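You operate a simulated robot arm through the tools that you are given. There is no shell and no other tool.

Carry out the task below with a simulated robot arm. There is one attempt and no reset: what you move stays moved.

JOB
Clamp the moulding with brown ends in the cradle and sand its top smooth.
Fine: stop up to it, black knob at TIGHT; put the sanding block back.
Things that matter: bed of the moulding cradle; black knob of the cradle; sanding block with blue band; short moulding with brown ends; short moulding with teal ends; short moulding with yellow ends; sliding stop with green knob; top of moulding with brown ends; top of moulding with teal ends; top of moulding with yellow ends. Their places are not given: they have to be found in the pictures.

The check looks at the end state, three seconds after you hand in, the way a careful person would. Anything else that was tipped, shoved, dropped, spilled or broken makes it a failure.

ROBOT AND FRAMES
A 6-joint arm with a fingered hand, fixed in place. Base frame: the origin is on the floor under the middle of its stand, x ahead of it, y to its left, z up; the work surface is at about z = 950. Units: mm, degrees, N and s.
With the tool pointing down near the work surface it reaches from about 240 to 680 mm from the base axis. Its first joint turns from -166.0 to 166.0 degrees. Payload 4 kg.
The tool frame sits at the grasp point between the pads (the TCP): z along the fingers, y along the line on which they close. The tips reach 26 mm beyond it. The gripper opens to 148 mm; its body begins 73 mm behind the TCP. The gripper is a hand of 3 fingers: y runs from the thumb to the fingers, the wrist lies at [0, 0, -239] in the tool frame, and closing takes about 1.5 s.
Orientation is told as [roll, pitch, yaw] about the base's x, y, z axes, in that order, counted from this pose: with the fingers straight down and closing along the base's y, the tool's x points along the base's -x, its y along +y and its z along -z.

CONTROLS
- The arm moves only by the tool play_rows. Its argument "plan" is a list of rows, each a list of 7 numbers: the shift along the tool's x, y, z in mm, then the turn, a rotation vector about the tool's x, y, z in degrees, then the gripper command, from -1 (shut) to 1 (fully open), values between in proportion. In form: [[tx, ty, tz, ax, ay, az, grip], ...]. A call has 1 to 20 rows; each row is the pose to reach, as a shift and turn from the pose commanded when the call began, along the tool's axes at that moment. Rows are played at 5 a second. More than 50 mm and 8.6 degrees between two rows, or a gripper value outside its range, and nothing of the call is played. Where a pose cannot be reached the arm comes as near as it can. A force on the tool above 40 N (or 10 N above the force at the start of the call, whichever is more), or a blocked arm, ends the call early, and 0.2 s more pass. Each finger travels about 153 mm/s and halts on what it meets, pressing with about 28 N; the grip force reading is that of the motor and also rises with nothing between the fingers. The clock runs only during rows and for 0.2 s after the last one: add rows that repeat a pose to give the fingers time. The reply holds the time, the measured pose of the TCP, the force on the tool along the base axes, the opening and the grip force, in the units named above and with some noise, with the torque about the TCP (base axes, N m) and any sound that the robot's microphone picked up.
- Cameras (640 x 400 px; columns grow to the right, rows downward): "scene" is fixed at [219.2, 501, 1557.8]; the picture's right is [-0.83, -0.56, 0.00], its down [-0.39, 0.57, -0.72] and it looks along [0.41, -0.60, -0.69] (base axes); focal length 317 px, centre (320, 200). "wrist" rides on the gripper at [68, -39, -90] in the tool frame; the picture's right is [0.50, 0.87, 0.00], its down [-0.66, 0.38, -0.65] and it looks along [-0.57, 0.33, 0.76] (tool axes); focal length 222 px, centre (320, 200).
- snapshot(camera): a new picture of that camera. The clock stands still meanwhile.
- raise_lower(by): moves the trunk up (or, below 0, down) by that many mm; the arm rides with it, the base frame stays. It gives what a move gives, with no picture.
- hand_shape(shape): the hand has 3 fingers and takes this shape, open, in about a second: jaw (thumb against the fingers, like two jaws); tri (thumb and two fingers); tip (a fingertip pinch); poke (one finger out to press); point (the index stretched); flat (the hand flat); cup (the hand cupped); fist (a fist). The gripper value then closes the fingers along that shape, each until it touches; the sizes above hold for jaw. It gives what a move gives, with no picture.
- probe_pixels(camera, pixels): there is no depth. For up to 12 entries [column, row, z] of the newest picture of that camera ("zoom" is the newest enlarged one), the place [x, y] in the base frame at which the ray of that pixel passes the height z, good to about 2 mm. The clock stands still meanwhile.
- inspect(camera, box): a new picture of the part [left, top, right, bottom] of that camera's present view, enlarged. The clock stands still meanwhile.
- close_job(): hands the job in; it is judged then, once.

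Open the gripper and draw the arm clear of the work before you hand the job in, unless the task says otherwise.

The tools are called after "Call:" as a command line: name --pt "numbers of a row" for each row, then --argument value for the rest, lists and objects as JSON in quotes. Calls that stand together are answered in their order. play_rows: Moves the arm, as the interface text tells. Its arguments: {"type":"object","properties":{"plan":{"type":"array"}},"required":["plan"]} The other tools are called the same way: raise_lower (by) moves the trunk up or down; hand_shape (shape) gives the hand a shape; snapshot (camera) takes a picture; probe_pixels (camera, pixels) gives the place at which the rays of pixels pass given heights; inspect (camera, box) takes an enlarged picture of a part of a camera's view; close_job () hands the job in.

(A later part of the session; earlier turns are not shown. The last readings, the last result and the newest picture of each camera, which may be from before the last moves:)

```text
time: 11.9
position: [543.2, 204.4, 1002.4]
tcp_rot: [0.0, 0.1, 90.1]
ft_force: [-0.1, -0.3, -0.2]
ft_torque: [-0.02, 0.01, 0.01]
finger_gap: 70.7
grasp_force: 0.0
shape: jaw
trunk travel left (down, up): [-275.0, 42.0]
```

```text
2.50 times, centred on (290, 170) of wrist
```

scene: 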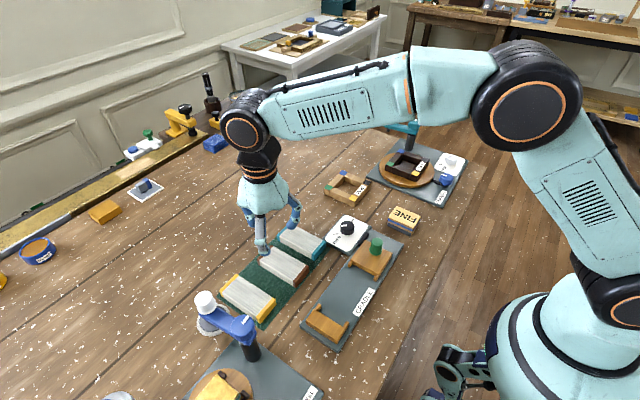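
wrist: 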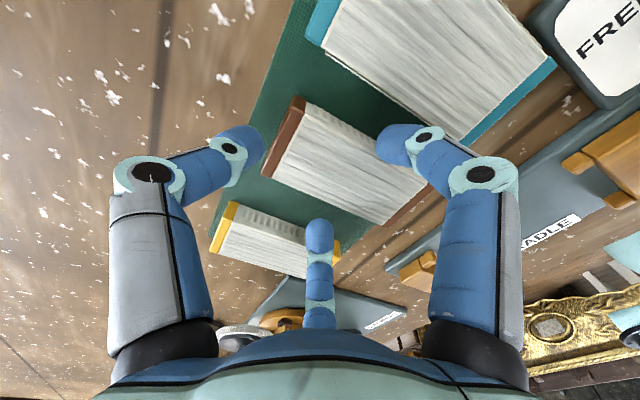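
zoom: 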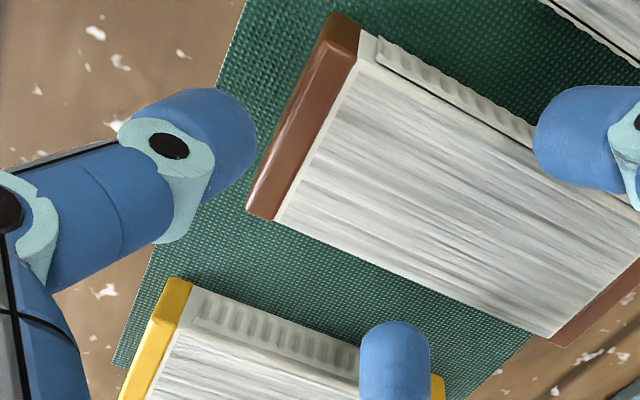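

I probe the fingertip silhouette points at tip height to compare with the brown and teal faces.

Call:
probe_pixels --camera "wrist" --pixels '[[376.5, 148, 976], [380, 133, 976], [397, 124.5, 976], [390, 160, 980], [376.5, 148, 986], [397, 124.5, 986], [320, 219, 980], [264, 144, 980], [258, 128, 980]]'

Call:
probe_pixels --camera "scene" --pixels '[[269, 277.5, 978], [263.5, 274, 982], [275, 274, 982], [292, 241.5, 980], [289, 237, 985], [299.5, 240, 985], [257, 239, 985]]'

```text
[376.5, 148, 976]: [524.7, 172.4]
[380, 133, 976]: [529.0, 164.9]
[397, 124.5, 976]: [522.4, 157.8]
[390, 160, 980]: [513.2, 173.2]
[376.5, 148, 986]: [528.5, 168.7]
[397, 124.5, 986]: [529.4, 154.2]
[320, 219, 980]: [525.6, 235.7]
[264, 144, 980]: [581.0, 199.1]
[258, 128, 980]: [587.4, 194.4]
```

```text
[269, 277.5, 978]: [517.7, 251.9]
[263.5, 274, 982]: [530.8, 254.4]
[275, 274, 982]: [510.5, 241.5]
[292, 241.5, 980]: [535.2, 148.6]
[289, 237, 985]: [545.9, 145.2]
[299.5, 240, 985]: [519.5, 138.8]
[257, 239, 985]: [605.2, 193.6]
```

Clearances agree with the expected finger positions. I descend 20 mm so the tips straddle the moulding, then check force before closing.

Call:
play_rows --pt "0 0 7 0 0 0 -0.05" --pt "0 0 14 0 0 0 -0.05" --pt "0 0 20 0 0 0 -0.05" --pt "0 0 20 0 0 0 -0.05"

Call:
inspect --camera "scene" --box '[230, 210, 330, 290]'

Call:
snapshot --camera "wrist"

```text
time: 12.9
position: [543.9, 202.5, 983.8]
tcp_rot: [0.0, -0.1, 90.0]
ft_force: [-0.1, 0.1, -0.9]
ft_torque: [0.01, -0.03, 0.01]
finger_gap: 70.8
grasp_force: 0.1
shape: jaw
trunk travel left (down, up): [-275.0, 42.0]
```

```text
5.00 times, centred on (280, 250) of scene
```

zoom: 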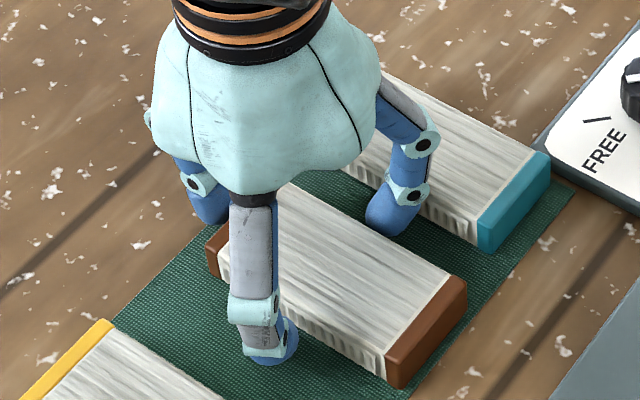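

```text
taken
```

wrist: 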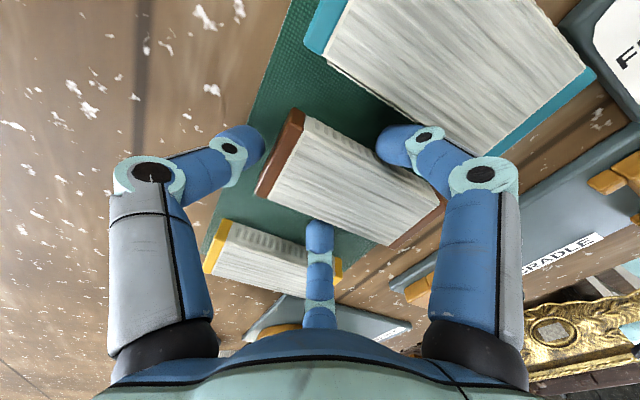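

No contact, moulding between the fingers. I close the hand on it, giving time for the fingers.

Call:
play_rows --pt "0 0 0 0 0 0 -0.15" --pt "0 0 0 0 0 0 -0.25" --pt "0 0 0 0 0 0 -0.4" --pt "0 0 0 0 0 0 -0.6" --pt "0 0 0 0 0 0 -1" --pt "0 0 0 0 0 0 -1" --pt "0 0 0 0 0 0 -1" --pt "0 0 0 0 0 0 -1"

Call:
inspect --camera "scene" --box '[230, 210, 330, 290]'

Call:
snapshot --camera "wrist"

```text
time: 14.7
position: [544.2, 203.4, 982.8]
tcp_rot: [-0.1, 0.1, 89.9]
ft_force: [0.9, -0.1, -1.2]
ft_torque: [-0.01, -0.02, 0.0]
finger_gap: 51.0
grasp_force: 27.7
shape: jaw
trunk travel left (down, up): [-275.0, 42.0]
```

```text
5.00 times, centred on (280, 250) of scene
```

zoom: 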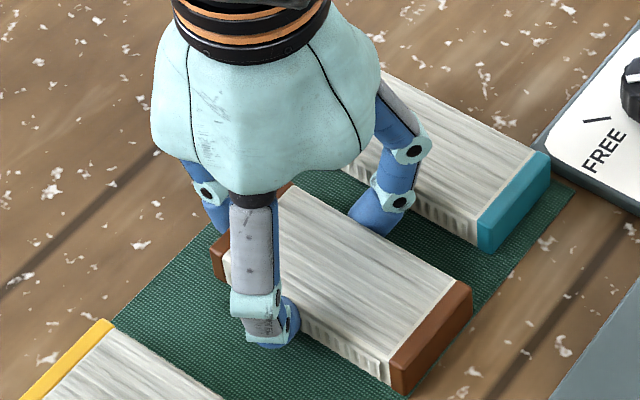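

```text
taken
```

wrist: 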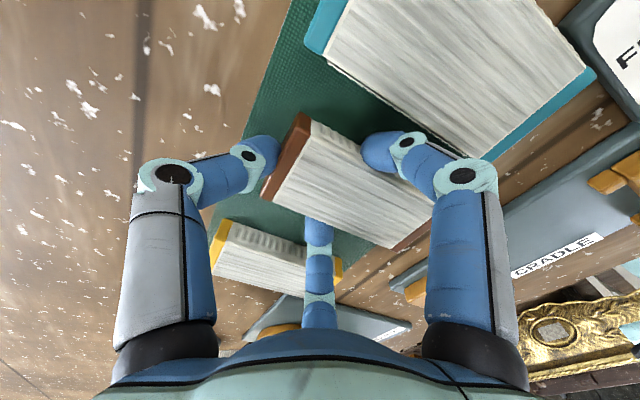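

The three fingers hold the moulding (gap 51, 27.7 N). I lift straight up 60 mm and check.

Call:
play_rows --pt "0 0 -4 0 0 0 -1" --pt "0 0 -10 0 0 0 -1" --pt "0 0 -20 0 0 0 -1" --pt "0 0 -35 0 0 0 -1" --pt "0 0 -50 0 0 0 -1" --pt "0 0 -70 0 0 0 -1" --pt "0 0 -70 0 0 0 -1"

Call:
snapshot --camera "wrist"

Call:
snapshot --camera "scene"

```text
time: 16.3
position: [544.7, 204.6, 1054.6]
tcp_rot: [-0.1, 0.0, 90.0]
ft_force: [0.2, -0.4, -0.7]
ft_torque: [-0.02, -0.01, -0.01]
finger_gap: 51.1
grasp_force: 27.8
shape: jaw
trunk travel left (down, up): [-275.0, 42.0]
```

```text
taken
```

wrist: 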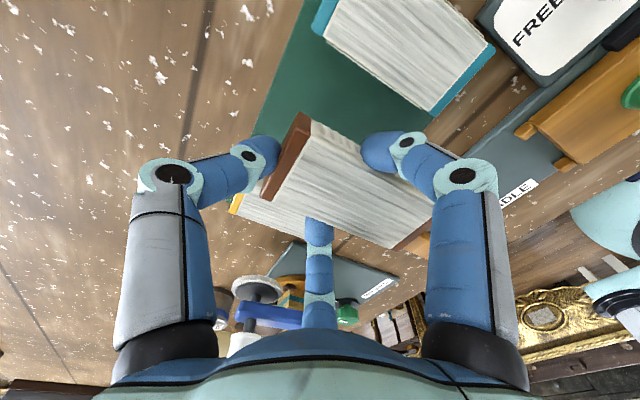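

```text
taken
```

scene: 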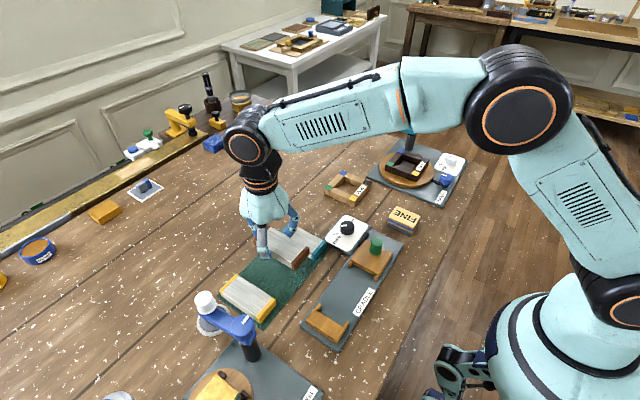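

The moulding is held level. I zoom on it in the wrist view to measure its pose in the hand before carrying.

Call:
inspect --camera "wrist" --box '[240, 90, 440, 260]'

Call:
inspect --camera "scene" --box '[240, 190, 340, 290]'

```text
2.35 times, centred on (340, 175) of wrist
```

zoom: 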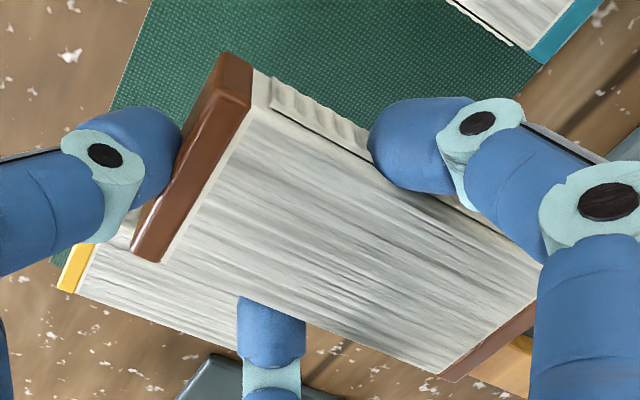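

```text
4.00 times, centred on (290, 240) of scene
```

zoom: 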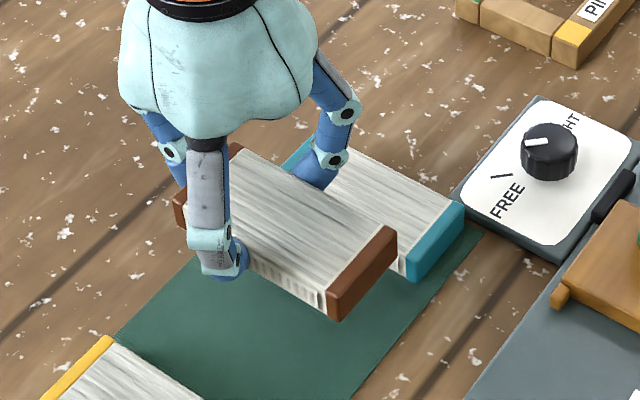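

I probe the held moulding's top corners (top ≈ z 1044).

Call:
probe_pixels --camera "wrist" --pixels '[[260.3, 196.2, 1044], [397.2, 251.8, 1044], [310.9, 129, 1044], [274, 201.2, 1044], [390.8, 249.3, 1044], [309, 138, 1044], [433.3, 200.4, 1044]]'

Call:
probe_pixels --camera "scene" --pixels '[[308.9, 248, 1044], [293, 264, 1044], [308.9, 248, 1040], [293, 264, 1040], [295, 269.5, 1024], [309, 253, 1024], [253.5, 238, 1044]]'

```text
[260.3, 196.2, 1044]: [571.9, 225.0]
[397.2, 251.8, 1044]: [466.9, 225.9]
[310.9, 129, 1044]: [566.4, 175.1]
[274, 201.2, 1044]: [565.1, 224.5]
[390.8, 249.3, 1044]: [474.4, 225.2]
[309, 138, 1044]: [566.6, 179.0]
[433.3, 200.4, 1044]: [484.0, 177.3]
```

```text
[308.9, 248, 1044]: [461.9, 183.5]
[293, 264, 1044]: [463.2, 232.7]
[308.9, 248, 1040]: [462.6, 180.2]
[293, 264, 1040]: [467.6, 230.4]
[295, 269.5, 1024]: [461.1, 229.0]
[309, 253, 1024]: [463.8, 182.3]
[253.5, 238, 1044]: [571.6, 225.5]
```

The moulding centre sits 27 mm along tool +y from the TCP. Before rotating the hand I check how close the tall blue fixture at scene (225,320) comes.

Call:
probe_pixels --camera "scene" --pixels '[[207, 302, 1000], [207, 302, 1050], [250, 322, 1000], [250, 322, 1050], [250, 322, 1100], [252, 357, 955], [207, 330, 955]]'

Call:
inspect --camera "scene" --box '[170, 270, 330, 400]'

```text
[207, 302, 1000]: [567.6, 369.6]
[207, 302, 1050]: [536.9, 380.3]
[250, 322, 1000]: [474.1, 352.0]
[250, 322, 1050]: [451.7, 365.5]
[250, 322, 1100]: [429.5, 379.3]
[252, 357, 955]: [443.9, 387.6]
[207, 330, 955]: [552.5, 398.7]
```

```text
3.08 times, centred on (250, 335) of scene
```

zoom: 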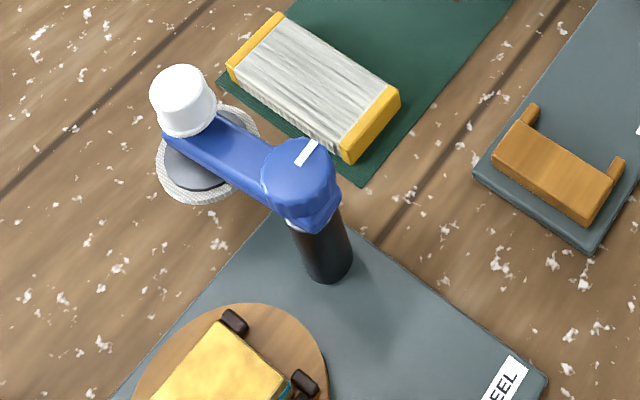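

The blue fixture is beyond y≈350, well clear. I carry the moulding to above the cradle while rotating the hand from yaw 90 to yaw 0.

Call:
play_rows --pt "2 10 -10 0 0 4 -1" --pt "4 22 -20 0 0 11 -1" --pt "7 37 -20 0 0 18.5 -1" --pt "10 52 -20 0 0 26 -1" --pt "13 67 -20 0 0 33.5 -1" --pt "16 82 -20 0 0 41 -1" --pt "19 97 -20 0 0 48.5 -1" --pt "22 112 -20 0 0 56 -1" --pt "25 127 -20 0 0 63.5 -1" --pt "28 142 -20 0 0 71 -1" --pt "31 157 -20 0 0 78.5 -1" --pt "33 172 -20 0 0 86 -1" --pt "34 180 -20 0 0 90 -1" --pt "34 180 -20 0 0 90 -1"

Call:
snapshot --camera "wrist"

Call:
snapshot --camera "scene"

```text
time: 19.3
position: [363.6, 168.6, 1074.0]
tcp_rot: [-0.1, 0.1, -0.1]
ft_force: [0.0, -0.1, -1.6]
ft_torque: [0.01, -0.02, -0.02]
finger_gap: 50.9
grasp_force: 28.0
shape: jaw
trunk travel left (down, up): [-275.0, 42.0]
```

```text
taken
```

wrist: 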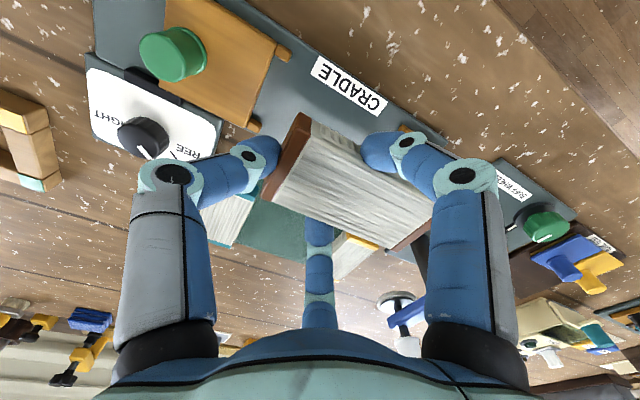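

```text
taken
```

scene: 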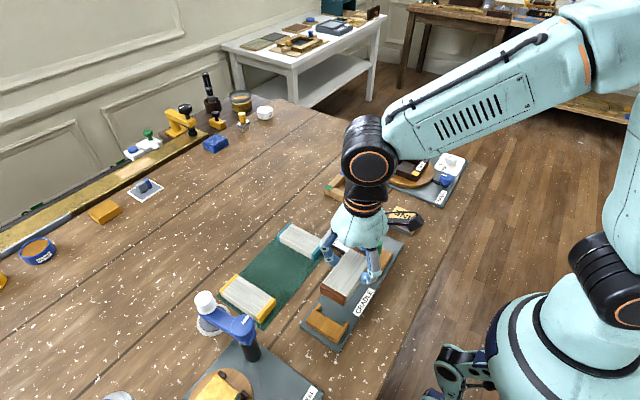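

The moulding now hovers over the cradle at yaw 0. I zoom in on it in the scene and compare its +y end with the fixed stop's ears.

Call:
inspect --camera "scene" --box '[295, 225, 405, 350]'

Call:
inspect --camera "wrist" --box '[240, 90, 440, 260]'

```text
3.20 times, centred on (350, 288) of scene
```

zoom: 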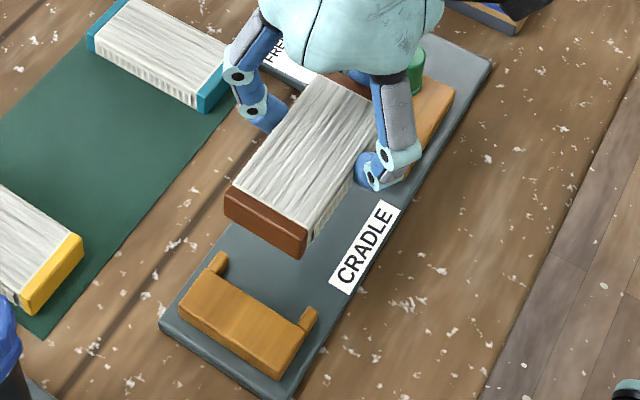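

```text
2.35 times, centred on (340, 175) of wrist
```

zoom: 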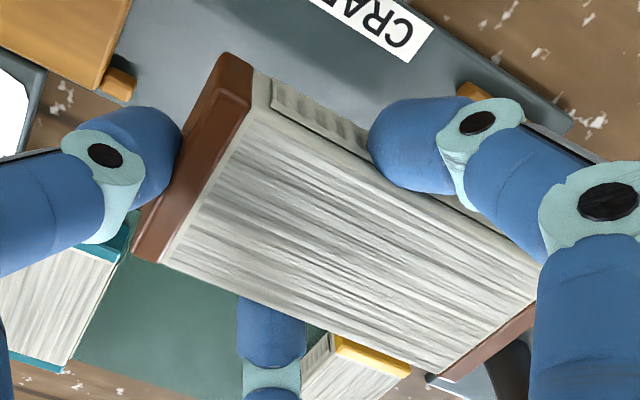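

I probe the held moulding's +y end corners at top z≈1063 and bottom z≈1043.

Call:
probe_pixels --camera "scene" --pixels '[[320.3, 284.4, 1063], [345.3, 299.9, 1063], [320.9, 294, 1043], [344.7, 306.3, 1043], [348, 248.5, 1063], [371, 262, 1063]]'

Call:
inspect --camera "scene" --box '[310, 240, 380, 310]'

```text
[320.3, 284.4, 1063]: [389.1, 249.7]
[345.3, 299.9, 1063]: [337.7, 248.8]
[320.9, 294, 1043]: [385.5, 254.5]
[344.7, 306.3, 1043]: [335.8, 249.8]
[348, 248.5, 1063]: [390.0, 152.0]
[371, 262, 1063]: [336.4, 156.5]
```

```text
5.71 times, centred on (345, 275) of scene
```

zoom: 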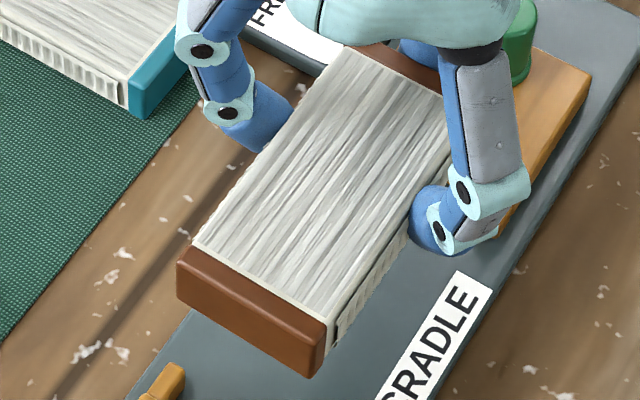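

I refine with the sharper zoom's corners.

Call:
probe_pixels --camera "scene" --pixels '[[320.15, 285.85, 1063], [343.8, 300, 1063], [320.5, 290.9, 1045], [342.9, 306.2, 1043], [346.2, 296, 1063], [322.8, 281.8, 1063]]'

Call:
probe_pixels --camera "wrist" --pixels '[[260.3, 199.2, 1063], [397.2, 251.8, 1063], [310.9, 129, 1063]]'

```text
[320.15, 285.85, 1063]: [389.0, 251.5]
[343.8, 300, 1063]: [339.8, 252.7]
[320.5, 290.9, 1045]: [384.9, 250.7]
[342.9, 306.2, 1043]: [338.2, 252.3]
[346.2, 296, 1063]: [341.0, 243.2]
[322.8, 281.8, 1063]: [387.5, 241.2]
```

```text
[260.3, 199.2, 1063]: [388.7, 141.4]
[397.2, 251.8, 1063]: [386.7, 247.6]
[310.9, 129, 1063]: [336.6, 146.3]
```

The moulding is aligned in x with the ears (≈339–389 vs 336–394). I lower it, shifted 3 mm to −y, to just above the stop tops (TCP z≈1006), and look.

Call:
play_rows --pt "-0.5 -2 20 0 0 0 -1" --pt "-1 -3 40 0 0 0 -1" --pt "-1 -3 56 0 0 0 -1" --pt "-1 -3 68 0 0 0 -1" --pt "-1 -3 68 0 0 0 -1"

Call:
inspect --camera "scene" --box '[295, 255, 385, 350]'

Call:
snapshot --camera "wrist"

```text
time: 20.5
position: [364.9, 167.1, 1004.9]
tcp_rot: [0.1, 0.1, 0.0]
ft_force: [0.7, 0.1, -0.9]
ft_torque: [-0.02, -0.03, 0.01]
finger_gap: 50.8
grasp_force: 27.5
shape: jaw
trunk travel left (down, up): [-275.0, 42.0]
```

```text
4.21 times, centred on (340, 302) of scene
```

zoom: 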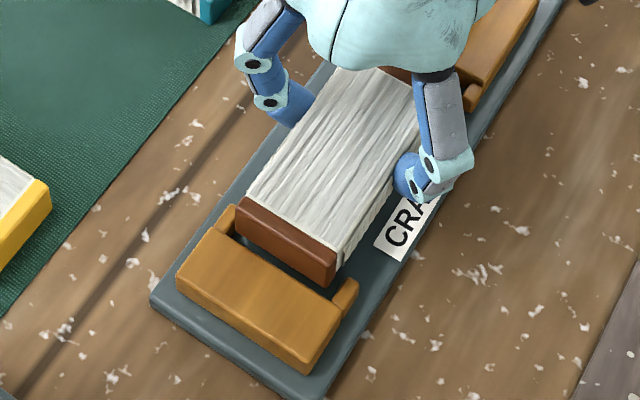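

```text
taken
```

wrist: 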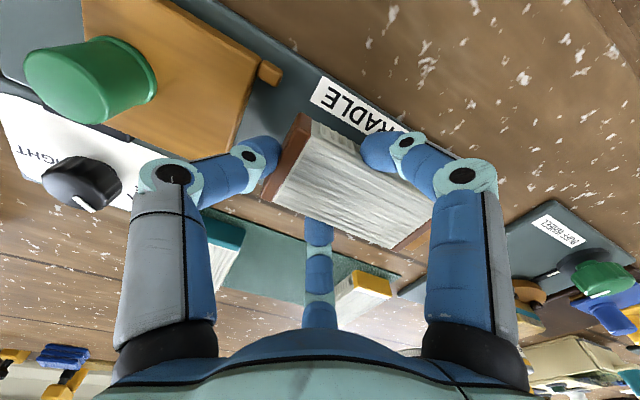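

The moulding sits neatly between the ears. I lower the remaining distance in small steps, watching the force.

Call:
play_rows --pt "0 0 4 0 0 0 -1" --pt "0 0 8 0 0 0 -1" --pt "0 0 11 0 0 0 -1" --pt "0 0 12.5 0 0 0 -1" --pt "0 0 12.5 0 0 0 -1"

Call:
inspect --camera "scene" --box '[295, 255, 385, 350]'

```text
time: 21.7
position: [365.9, 166.7, 992.8]
tcp_rot: [0.1, -0.1, 0.0]
ft_force: [0.0, 0.3, 0.7]
ft_torque: [-0.01, 0.0, -0.01]
finger_gap: 50.9
grasp_force: 28.5
shape: jaw
trunk travel left (down, up): [-275.0, 42.0]
```

```text
4.21 times, centred on (340, 302) of scene
```

zoom: 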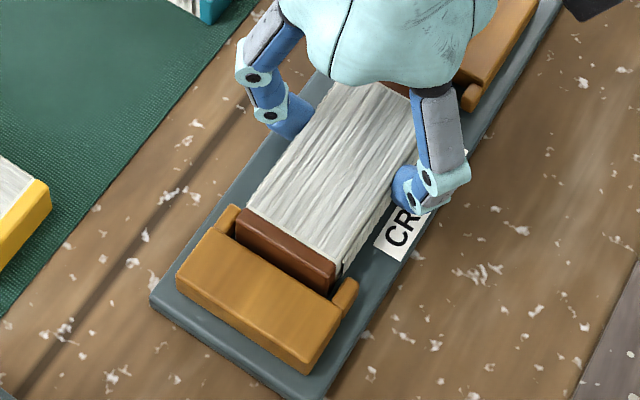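

No contact yet. I continue down in 1 mm steps.

Call:
play_rows --pt "0 0 1 0 0 0 -1" --pt "0 0 2 0 0 0 -1" --pt "0 0 2 0 0 0 -1"

Call:
play_rows --pt "0 0 1 0 0 0 -1" --pt "0 0 1.5 0 0 0 -1" --pt "0 0 1.5 0 0 0 -1"

```text
time: 22.5
position: [365.8, 165.9, 991.2]
tcp_rot: [0.0, -0.2, 0.0]
ft_force: [-1.6, -0.9, 16.8]
ft_torque: [0.02, 0.05, -0.01]
finger_gap: 51.4
grasp_force: 27.7
shape: jaw
trunk travel left (down, up): [-275.0, 42.0]
```

```text
time: 23.3
position: [364.9, 165.0, 991.5]
tcp_rot: [0.1, -0.2, 0.0]
ft_force: [2.3, -0.2, 29.7]
ft_torque: [0.04, -0.04, 0.04]
finger_gap: 51.8
grasp_force: 27.9
shape: jaw
trunk travel left (down, up): [-275.0, 42.0]
```

Contact at TCP z≈991.4 (force 30 N, stiffness about 9 N/mm). I relieve the down-force, then slide the held moulding gently toward the fixed stop in +y.

Call:
play_rows --pt "0 0 -1.5 0 0 0 -1" --pt "0 0 -3 0 0 0 -1" --pt "0 1.5 -3 0 0 0 -1" --pt "0 3 -3 0 0 0 -1" --pt "0 4 -3 0 0 0 -1" --pt "0 4 -3 0 0 0 -1"

Call:
inspect --camera "scene" --box '[295, 255, 385, 350]'

```text
time: 24.7
position: [365.1, 170.7, 993.8]
tcp_rot: [0.0, 0.0, 0.0]
ft_force: [-0.9, -0.9, -1.3]
ft_torque: [-0.07, -0.03, 0.01]
finger_gap: 51.1
grasp_force: 27.7
shape: jaw
trunk travel left (down, up): [-275.0, 42.0]
```

```text
4.21 times, centred on (340, 302) of scene
```

zoom: 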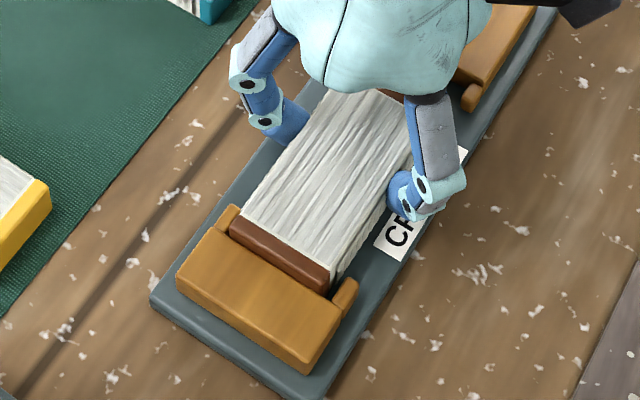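

The moulding is nearly at the wall. I continue +y in small steps until a light contact force appears.

Call:
play_rows --pt "0 1 1 0 0 0 -1" --pt "0 2 1 0 0 0 -1" --pt "0 2 1 0 0 0 -1"

```text
time: 25.5
position: [365.6, 171.4, 992.1]
tcp_rot: [0.0, -0.1, 0.0]
ft_force: [1.7, -8.0, 4.9]
ft_torque: [-0.16, -0.04, 0.07]
finger_gap: 51.3
grasp_force: 28.0
shape: jaw
trunk travel left (down, up): [-275.0, 42.0]
```

The moulding touches the fixed stop (−8 N in y). I relax slightly and open just enough to release (≈60 mm), then look.

Call:
play_rows --pt "0 -0.7 -0.4 0 0 0 -1" --pt "0 -0.7 -0.4 0 0 0 -0.5" --pt "0 -0.7 -0.4 0 0 0 -0.28" --pt "0 -0.7 -0.4 0 0 0 -0.2" --pt "0 -0.7 -0.4 0 0 0 -0.2"

Call:
inspect --camera "scene" --box '[295, 245, 405, 350]'

Call:
snapshot --camera "wrist"

```text
time: 26.7
position: [364.6, 171.9, 990.9]
tcp_rot: [0.0, 0.1, 0.1]
ft_force: [-0.1, -0.1, 0.2]
ft_torque: [0.03, -0.01, 0.02]
finger_gap: 59.0
grasp_force: 0.1
shape: jaw
trunk travel left (down, up): [-275.0, 42.0]
```

```text
3.81 times, centred on (350, 298) of scene
```

zoom: 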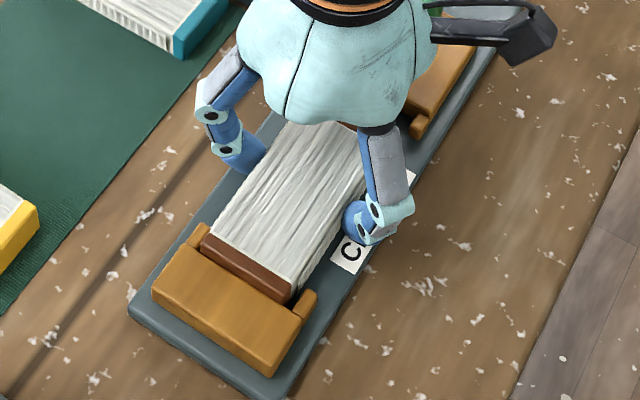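

```text
taken
```

wrist: 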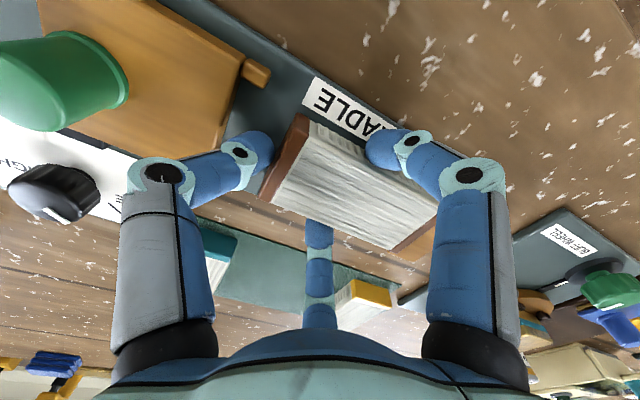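

Released with zero force. I lift straight up clear of the moulding.

Call:
play_rows --pt "0 0 -4 0 0 0 -0.2" --pt "0 0 -10 0 0 0 -0.15" --pt "0 0 -20 0 0 0 -0.1" --pt "0 0 -40 0 0 0 0" --pt "0 0 -70 0 0 0 0.3" --pt "0 0 -100 0 0 0 0.3" --pt "0 0 -100 0 0 0 0.3"

Call:
snapshot --camera "wrist"

Call:
inspect --camera "scene" --box '[295, 225, 405, 350]'

```text
time: 28.3
position: [365.3, 171.1, 1092.5]
tcp_rot: [0.0, 0.0, 0.0]
ft_force: [-0.3, 0.0, -1.0]
ft_torque: [-0.02, 0.0, -0.06]
finger_gap: 95.9
grasp_force: 0.1
shape: jaw
trunk travel left (down, up): [-275.0, 42.0]
```

```text
taken
```

wrist: 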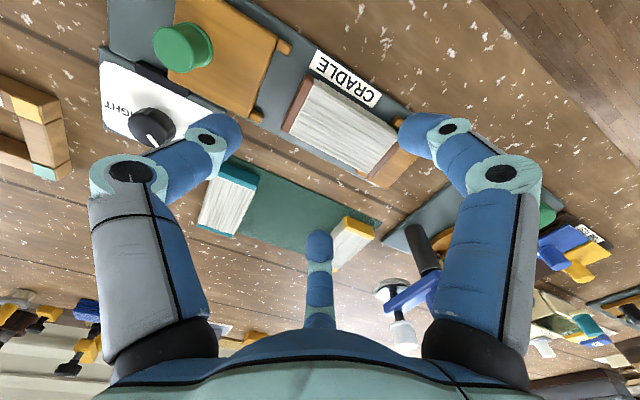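

```text
3.20 times, centred on (350, 288) of scene
```

zoom: 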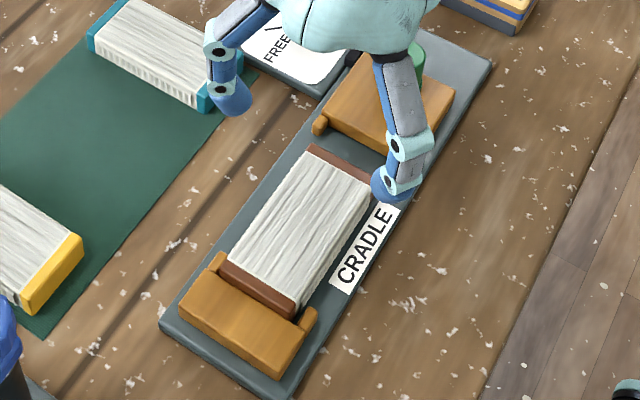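

The moulding sits against the fixed stop between the ears. Next is the sliding stop; I refine the green knob's position from this wrist view (≈(183,48)).

Call:
inspect --camera "wrist" --box '[90, 0, 310, 130]'

```text
2.91 times, centred on (200, 65) of wrist
```

zoom: 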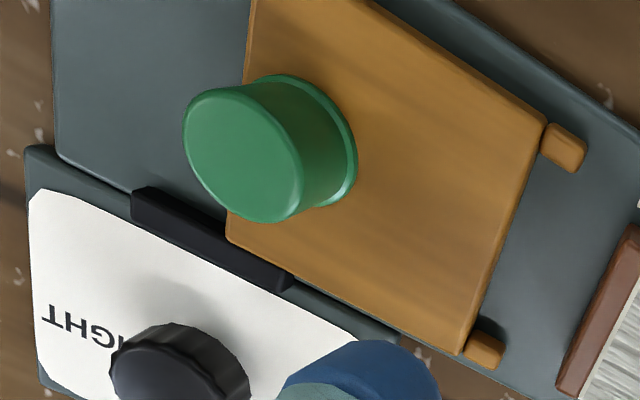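

I probe the green knob's top centre and rim, and the black bar's height cues.

Call:
probe_pixels --camera "wrist" --pixels '[[173.5, 49.5, 1002], [173.5, 49.5, 998], [153, 41, 1002], [194, 58, 1002], [173, 26, 1002], [173, 73, 1002], [212.7, 53, 972], [190, 22.5, 972], [136, 62, 970], [188, 92, 970]]'

```text
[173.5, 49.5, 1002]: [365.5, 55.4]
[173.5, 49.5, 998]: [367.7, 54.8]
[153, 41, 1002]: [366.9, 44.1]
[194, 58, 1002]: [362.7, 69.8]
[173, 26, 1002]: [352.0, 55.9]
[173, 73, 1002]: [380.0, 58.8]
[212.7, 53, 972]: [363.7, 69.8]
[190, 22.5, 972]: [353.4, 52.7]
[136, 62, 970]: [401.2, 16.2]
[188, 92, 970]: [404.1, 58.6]
```

Green knob centre ≈ (365, 57.5), diameter ≈ 26. I move over it with ~48 mm opening and descend to TCP z≈1040 first.

Call:
play_rows --pt "0 -30 0 0 0 0 -0.1" --pt "0 -70 0 0 0 0 -0.35" --pt "0 -113.5 0 0 0 0 -0.35" --pt "0 -113.5 20 0 0 0 -0.35" --pt "0 -113.5 40 0 0 0 -0.35" --pt "0 -113.5 50 0 0 0 -0.35" --pt "0 -113.5 50 0 0 0 -0.35"

Call:
snapshot --camera "wrist"

Call:
inspect --camera "scene" --box '[320, 180, 430, 290]'

```text
time: 29.9
position: [364.2, 57.7, 1042.2]
tcp_rot: [0.0, 0.0, 0.0]
ft_force: [0.2, -0.4, 0.4]
ft_torque: [-0.01, 0.01, -0.04]
finger_gap: 48.3
grasp_force: 0.1
shape: jaw
trunk travel left (down, up): [-275.0, 42.0]
```

```text
taken
```

wrist: 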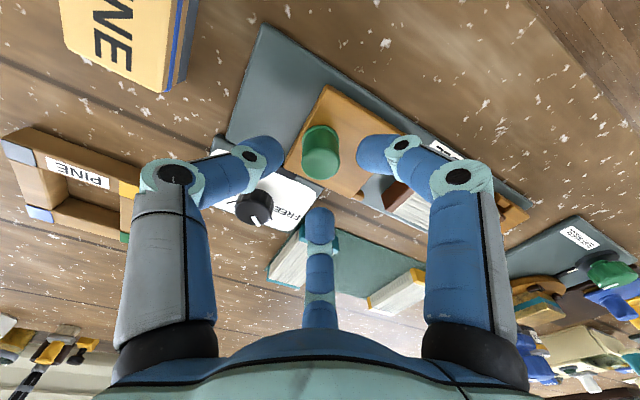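

```text
3.64 times, centred on (375, 235) of scene
```

zoom: 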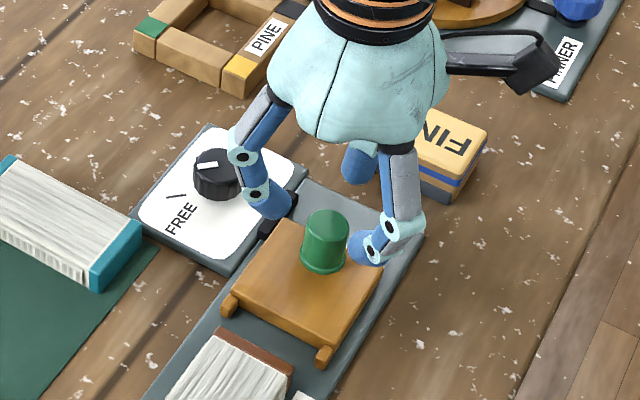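

The knob is between the three fingers. I descend 37 mm to put the fingertips around it and close gently.

Call:
play_rows --pt "0 0 12 0 0 0 -0.35" --pt "0 0 24 0 0 0 -0.35" --pt "0 0 32 0 0 0 -0.35" --pt "0 0 37 0 0 0 -0.35" --pt "0 0 37 0 0 0 -0.35"

Call:
snapshot --camera "wrist"

Call:
inspect --camera "scene" --box '[320, 180, 430, 290]'

```text
time: 31.1
position: [366.1, 58.2, 1004.0]
tcp_rot: [-0.1, 0.0, 0.0]
ft_force: [0.1, 0.3, -0.2]
ft_torque: [0.02, -0.02, 0.0]
finger_gap: 48.6
grasp_force: 0.1
shape: jaw
trunk travel left (down, up): [-275.0, 42.0]
```

```text
taken
```

wrist: 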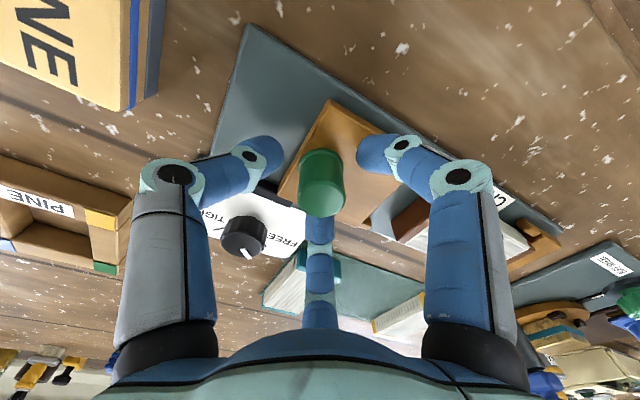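

```text
3.64 times, centred on (375, 235) of scene
```

zoom: 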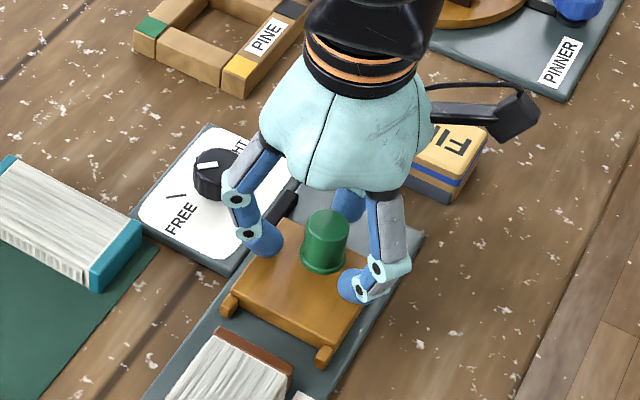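

Fingers surround the green knob without contact. I close on it.

Call:
play_rows --pt "0 0 0 0 0 0 -0.5" --pt "0 0 0 0 0 0 -0.65" --pt "0 0 0 0 0 0 -0.8" --pt "0 0 0 0 0 0 -1" --pt "0 0 0 0 0 0 -1" --pt "0 0 0 0 0 0 -1"

Call:
inspect --camera "scene" --box '[320, 180, 430, 290]'

```text
time: 32.5
position: [366.0, 57.2, 1003.7]
tcp_rot: [0.1, 0.0, 0.0]
ft_force: [1.9, 0.3, -6.9]
ft_torque: [-0.05, -0.03, 0.03]
finger_gap: 19.9
grasp_force: 28.3
shape: jaw
trunk travel left (down, up): [-275.0, 42.0]
```

```text
3.64 times, centred on (375, 235) of scene
```

zoom: 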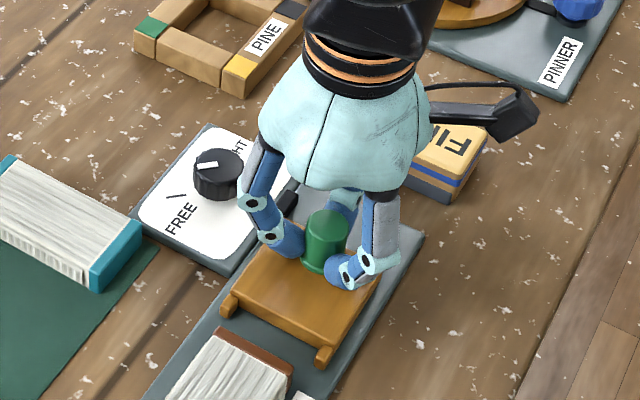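

Gripped the green knob (gap 19.9, 28 N). I slide the stop +y by 24 mm first and check force and picture.

Call:
play_rows --pt "0 3 0 0 0 0 -1" --pt "0 7 0 0 0 0 -1" --pt "0 11 0 0 0 0 -1" --pt "0 15 0 0 0 0 -1" --pt "0 19 0 0 0 0 -1" --pt "0 22 0 0 0 0 -1" --pt "0 24 0 0 0 0 -1" --pt "0 24 0 0 0 0 -1"

Call:
inspect --camera "scene" --box '[290, 210, 420, 350]'

```text
time: 34.3
position: [365.2, 82.6, 1004.8]
tcp_rot: [0.1, -0.1, -0.1]
ft_force: [0.7, 0.2, -6.7]
ft_torque: [-0.04, -0.01, -0.02]
finger_gap: 19.8
grasp_force: 28.1
shape: jaw
trunk travel left (down, up): [-275.0, 42.0]
```

```text
2.86 times, centred on (355, 280) of scene
```

zoom: 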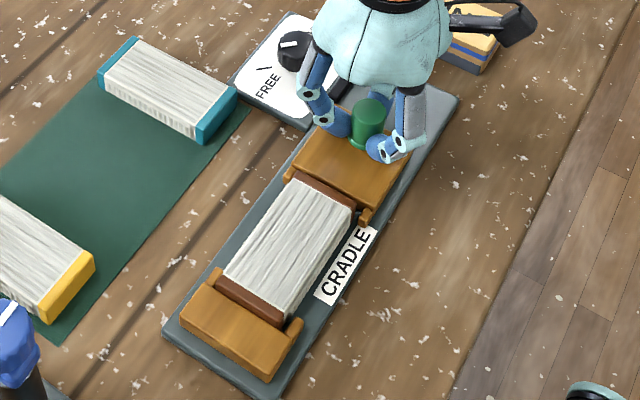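

The stop slides freely and its ears are now beside the moulding's end. I continue in small steps until contact force builds.

Call:
play_rows --pt "0 1.5 0 0 0 0 -1" --pt "0 3 0 0 0 0 -1" --pt "0 4.5 0 0 0 0 -1" --pt "0 6 0 0 0 0 -1" --pt "0 6 0 0 0 0 -1"

Call:
inspect --camera "scene" --box '[320, 240, 400, 300]'

```text
time: 35.5
position: [366.6, 88.6, 1004.5]
tcp_rot: [0.0, 0.0, -0.1]
ft_force: [2.3, -0.3, -4.1]
ft_torque: [0.0, -0.05, 0.03]
finger_gap: 19.5
grasp_force: 28.6
shape: jaw
trunk travel left (down, up): [-275.0, 42.0]
```

```text
6.67 times, centred on (360, 270) of scene
```

zoom: 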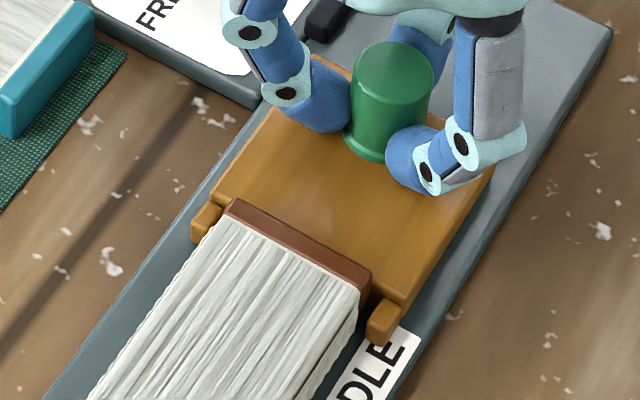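

Nearly touching. I push on with 1 mm steps until a contact force shows.

Call:
play_rows --pt "0 1 0 0 0 0 -1" --pt "0 2 0 0 0 0 -1" --pt "0 2 0 0 0 0 -1"

```text
time: 36.3
position: [367.1, 90.1, 1003.8]
tcp_rot: [0.1, -0.1, 0.0]
ft_force: [4.1, -6.3, -1.0]
ft_torque: [-0.12, -0.06, 0.03]
finger_gap: 20.1
grasp_force: 28.2
shape: jaw
trunk travel left (down, up): [-275.0, 42.0]
```

Contact begins (−6.3 N). I press one more millimetre to make sure the moulding is seated between both stops.

Call:
play_rows --pt "0 0.7 0 0 0 0 -1" --pt "0 1.2 0 0 0 0 -1" --pt "0 1.2 0 0 0 0 -1"

Call:
inspect --camera "scene" --box '[300, 240, 400, 350]'

Call:
inspect --camera "scene" --box '[330, 250, 390, 290]'

```text
time: 37.1
position: [366.8, 90.2, 1003.6]
tcp_rot: [0.0, 0.0, 0.0]
ft_force: [3.8, -10.7, -2.8]
ft_torque: [-0.24, -0.08, 0.09]
finger_gap: 20.1
grasp_force: 28.0
shape: jaw
trunk travel left (down, up): [-275.0, 42.0]
```

```text
3.64 times, centred on (350, 295) of scene
```

zoom: 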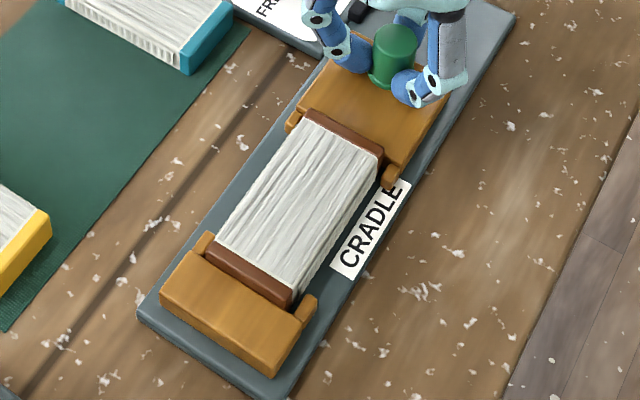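

```text
10.00 times, centred on (360, 270) of scene
```

zoom: 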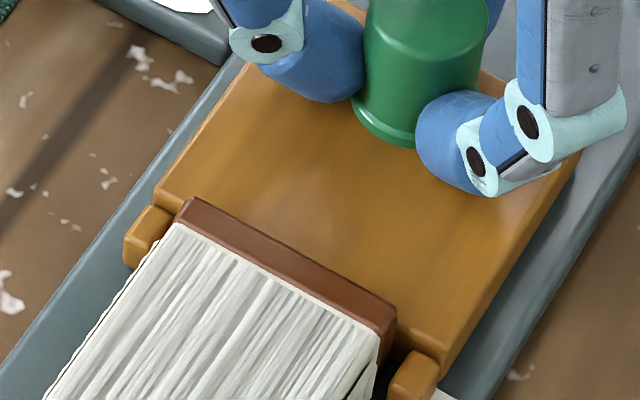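

I check the other end at the fixed stop for any remaining gap.

Call:
inspect --camera "scene" --box '[300, 295, 360, 335]'

Call:
snapshot --camera "wrist"

```text
10.00 times, centred on (330, 315) of scene
```

zoom: 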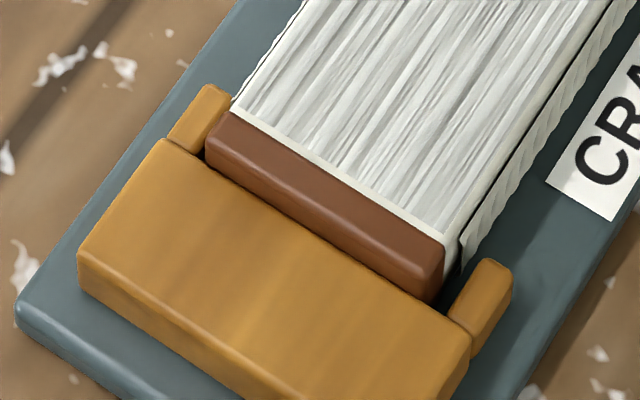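

```text
taken
```

wrist: 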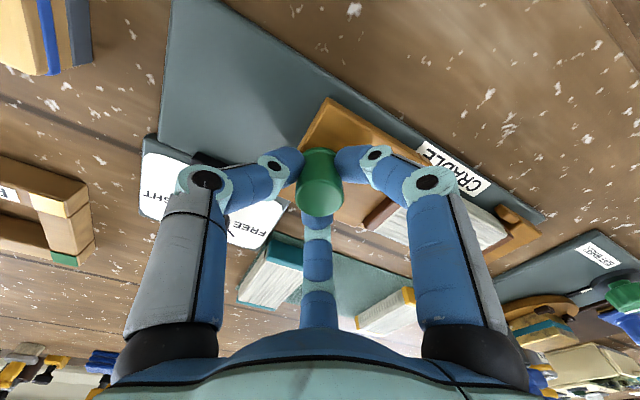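

Both ends are seated. I open the fingers while holding the hand's position, then rise straight up.

Call:
play_rows --pt "0 0 0 0 0 0 -0.7" --pt "0 0 0 0 0 0 -0.5" --pt "0 -1 0 0 0 0 -0.35" --pt "0 -1 0 0 0 0 -0.35" --pt "0 -1 -15 0 0 0 -0.35" --pt "0 -1 -35 0 0 0 -0.35" --pt "0 -1 -60 0 0 0 -0.35" --pt "0 -1 -80 0 0 0 -0.35" --pt "0 -1 -80 0 0 0 -0.35"

Call:
snapshot --camera "wrist"

Call:
inspect --camera "scene" --box '[300, 220, 400, 350]'

```text
time: 39.1
position: [366.3, 90.4, 1084.9]
tcp_rot: [-0.1, 0.1, 0.0]
ft_force: [0.5, -0.1, 0.0]
ft_torque: [0.01, -0.03, 0.0]
finger_gap: 47.8
grasp_force: 0.0
shape: jaw
trunk travel left (down, up): [-275.0, 42.0]
```

```text
taken
```

wrist: 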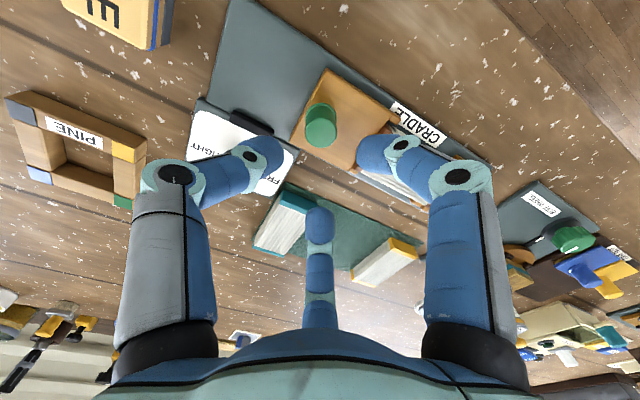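

```text
3.08 times, centred on (350, 285) of scene
```

zoom: 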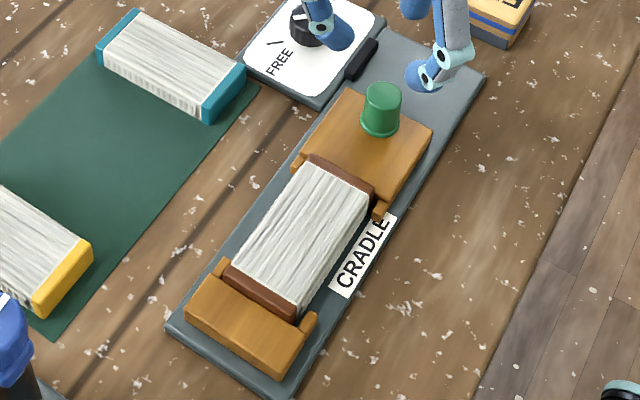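

The stop stays up against the moulding. Next the black knob near (449,39): I hover above it at yaw ≈8° so that none of the fingers sweeps through the black bar while turning about −76°.

Call:
play_rows --pt "-25 -16 0 0 0 -3 -0.2" --pt "-50 -32 0 0 0 -6 -0.2" --pt "-82.5 -51 0 0 0 -8 -0.2" --pt "-82.5 -51 0 0 0 -8 -0.2"

Call:
snapshot --camera "wrist"

Call:
inspect --camera "scene" --box '[300, 160, 420, 260]'

```text
time: 40.1
position: [449.2, 40.9, 1084.5]
tcp_rot: [0.0, -0.1, 8.0]
ft_force: [-0.2, 0.2, -0.2]
ft_torque: [0.01, 0.0, 0.01]
finger_gap: 58.8
grasp_force: 0.1
shape: jaw
trunk travel left (down, up): [-275.0, 42.0]
```

```text
taken
```

wrist: 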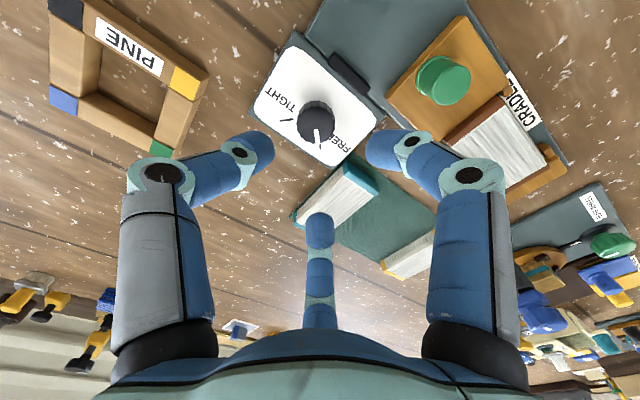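

```text
4.00 times, centred on (360, 210) of scene
```

zoom: 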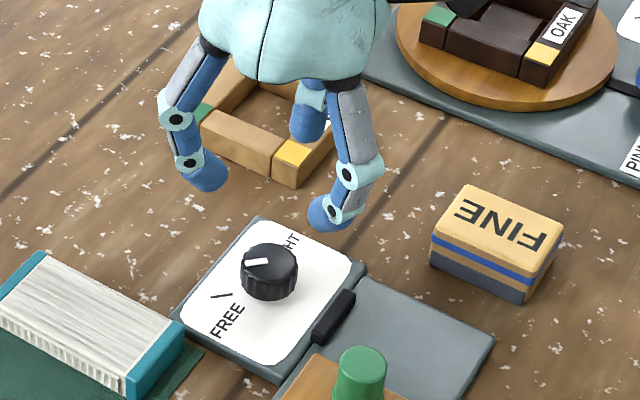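

I zoom on the knob and probe its centre and height, the black bar, and the nearby PINE frame corner.

Call:
inspect --camera "wrist" --box '[240, 30, 400, 180]'

Call:
inspect --camera "scene" --box '[310, 205, 390, 255]'

Call:
probe_pixels --camera "scene" --pixels '[[352.5, 202.5, 970], [352.5, 206, 952], [347, 224, 985], [347, 224, 980]]'

```text
2.67 times, centred on (320, 105) of wrist
```

zoom: 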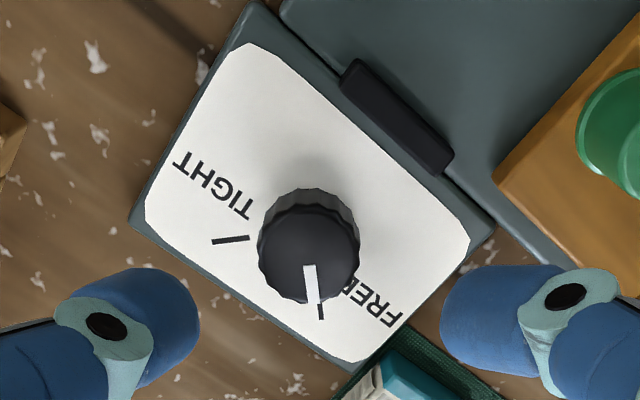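

```text
8.00 times, centred on (350, 230) of scene
```

zoom: 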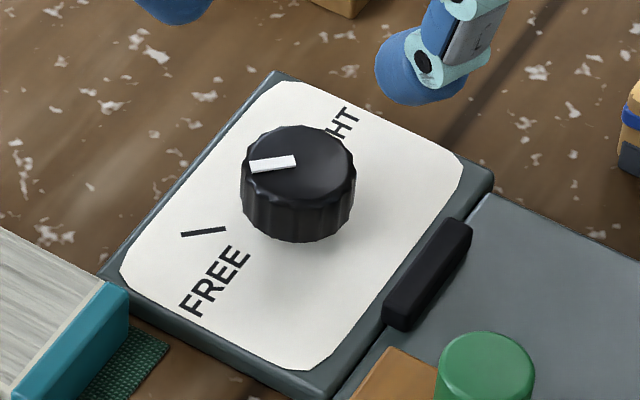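

```text
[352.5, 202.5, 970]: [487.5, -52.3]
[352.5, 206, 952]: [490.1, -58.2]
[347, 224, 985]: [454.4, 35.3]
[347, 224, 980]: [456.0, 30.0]
```

I triangulate the knob centre: scene (347.25,225.4), wrist (316.4,124.8), plus ticks and the bar.

Call:
probe_pixels --camera "scene" --pixels '[[347.25, 225.4, 980], [347.25, 225.4, 985], [347.25, 230.6, 960], [332.5, 234.4, 960], [338, 233.6, 960], [366.9, 232.3, 970], [369, 233.1, 970], [358, 244, 970], [360.5, 244, 970]]'

Call:
probe_pixels --camera "wrist" --pixels '[[316.4, 124.8, 980], [316.4, 124.8, 985], [279.5, 120.4, 960], [293.4, 118.9, 960], [320.4, 150, 960], [332.5, 52.5, 970], [328, 63.5, 970], [370, 88, 970], [364.5, 96, 970]]'

```text
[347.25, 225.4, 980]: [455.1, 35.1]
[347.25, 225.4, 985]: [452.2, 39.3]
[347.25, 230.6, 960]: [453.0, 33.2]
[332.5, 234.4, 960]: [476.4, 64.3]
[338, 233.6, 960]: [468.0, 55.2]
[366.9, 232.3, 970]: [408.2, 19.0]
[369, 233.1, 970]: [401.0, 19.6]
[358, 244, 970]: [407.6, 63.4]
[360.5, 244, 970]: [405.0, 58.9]
```

```text
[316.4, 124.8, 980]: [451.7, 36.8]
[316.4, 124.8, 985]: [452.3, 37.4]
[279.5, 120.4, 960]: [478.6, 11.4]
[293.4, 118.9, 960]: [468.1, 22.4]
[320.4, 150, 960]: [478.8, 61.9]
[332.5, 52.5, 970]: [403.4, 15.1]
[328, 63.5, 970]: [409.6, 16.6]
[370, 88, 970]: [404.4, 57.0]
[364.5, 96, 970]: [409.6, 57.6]
```

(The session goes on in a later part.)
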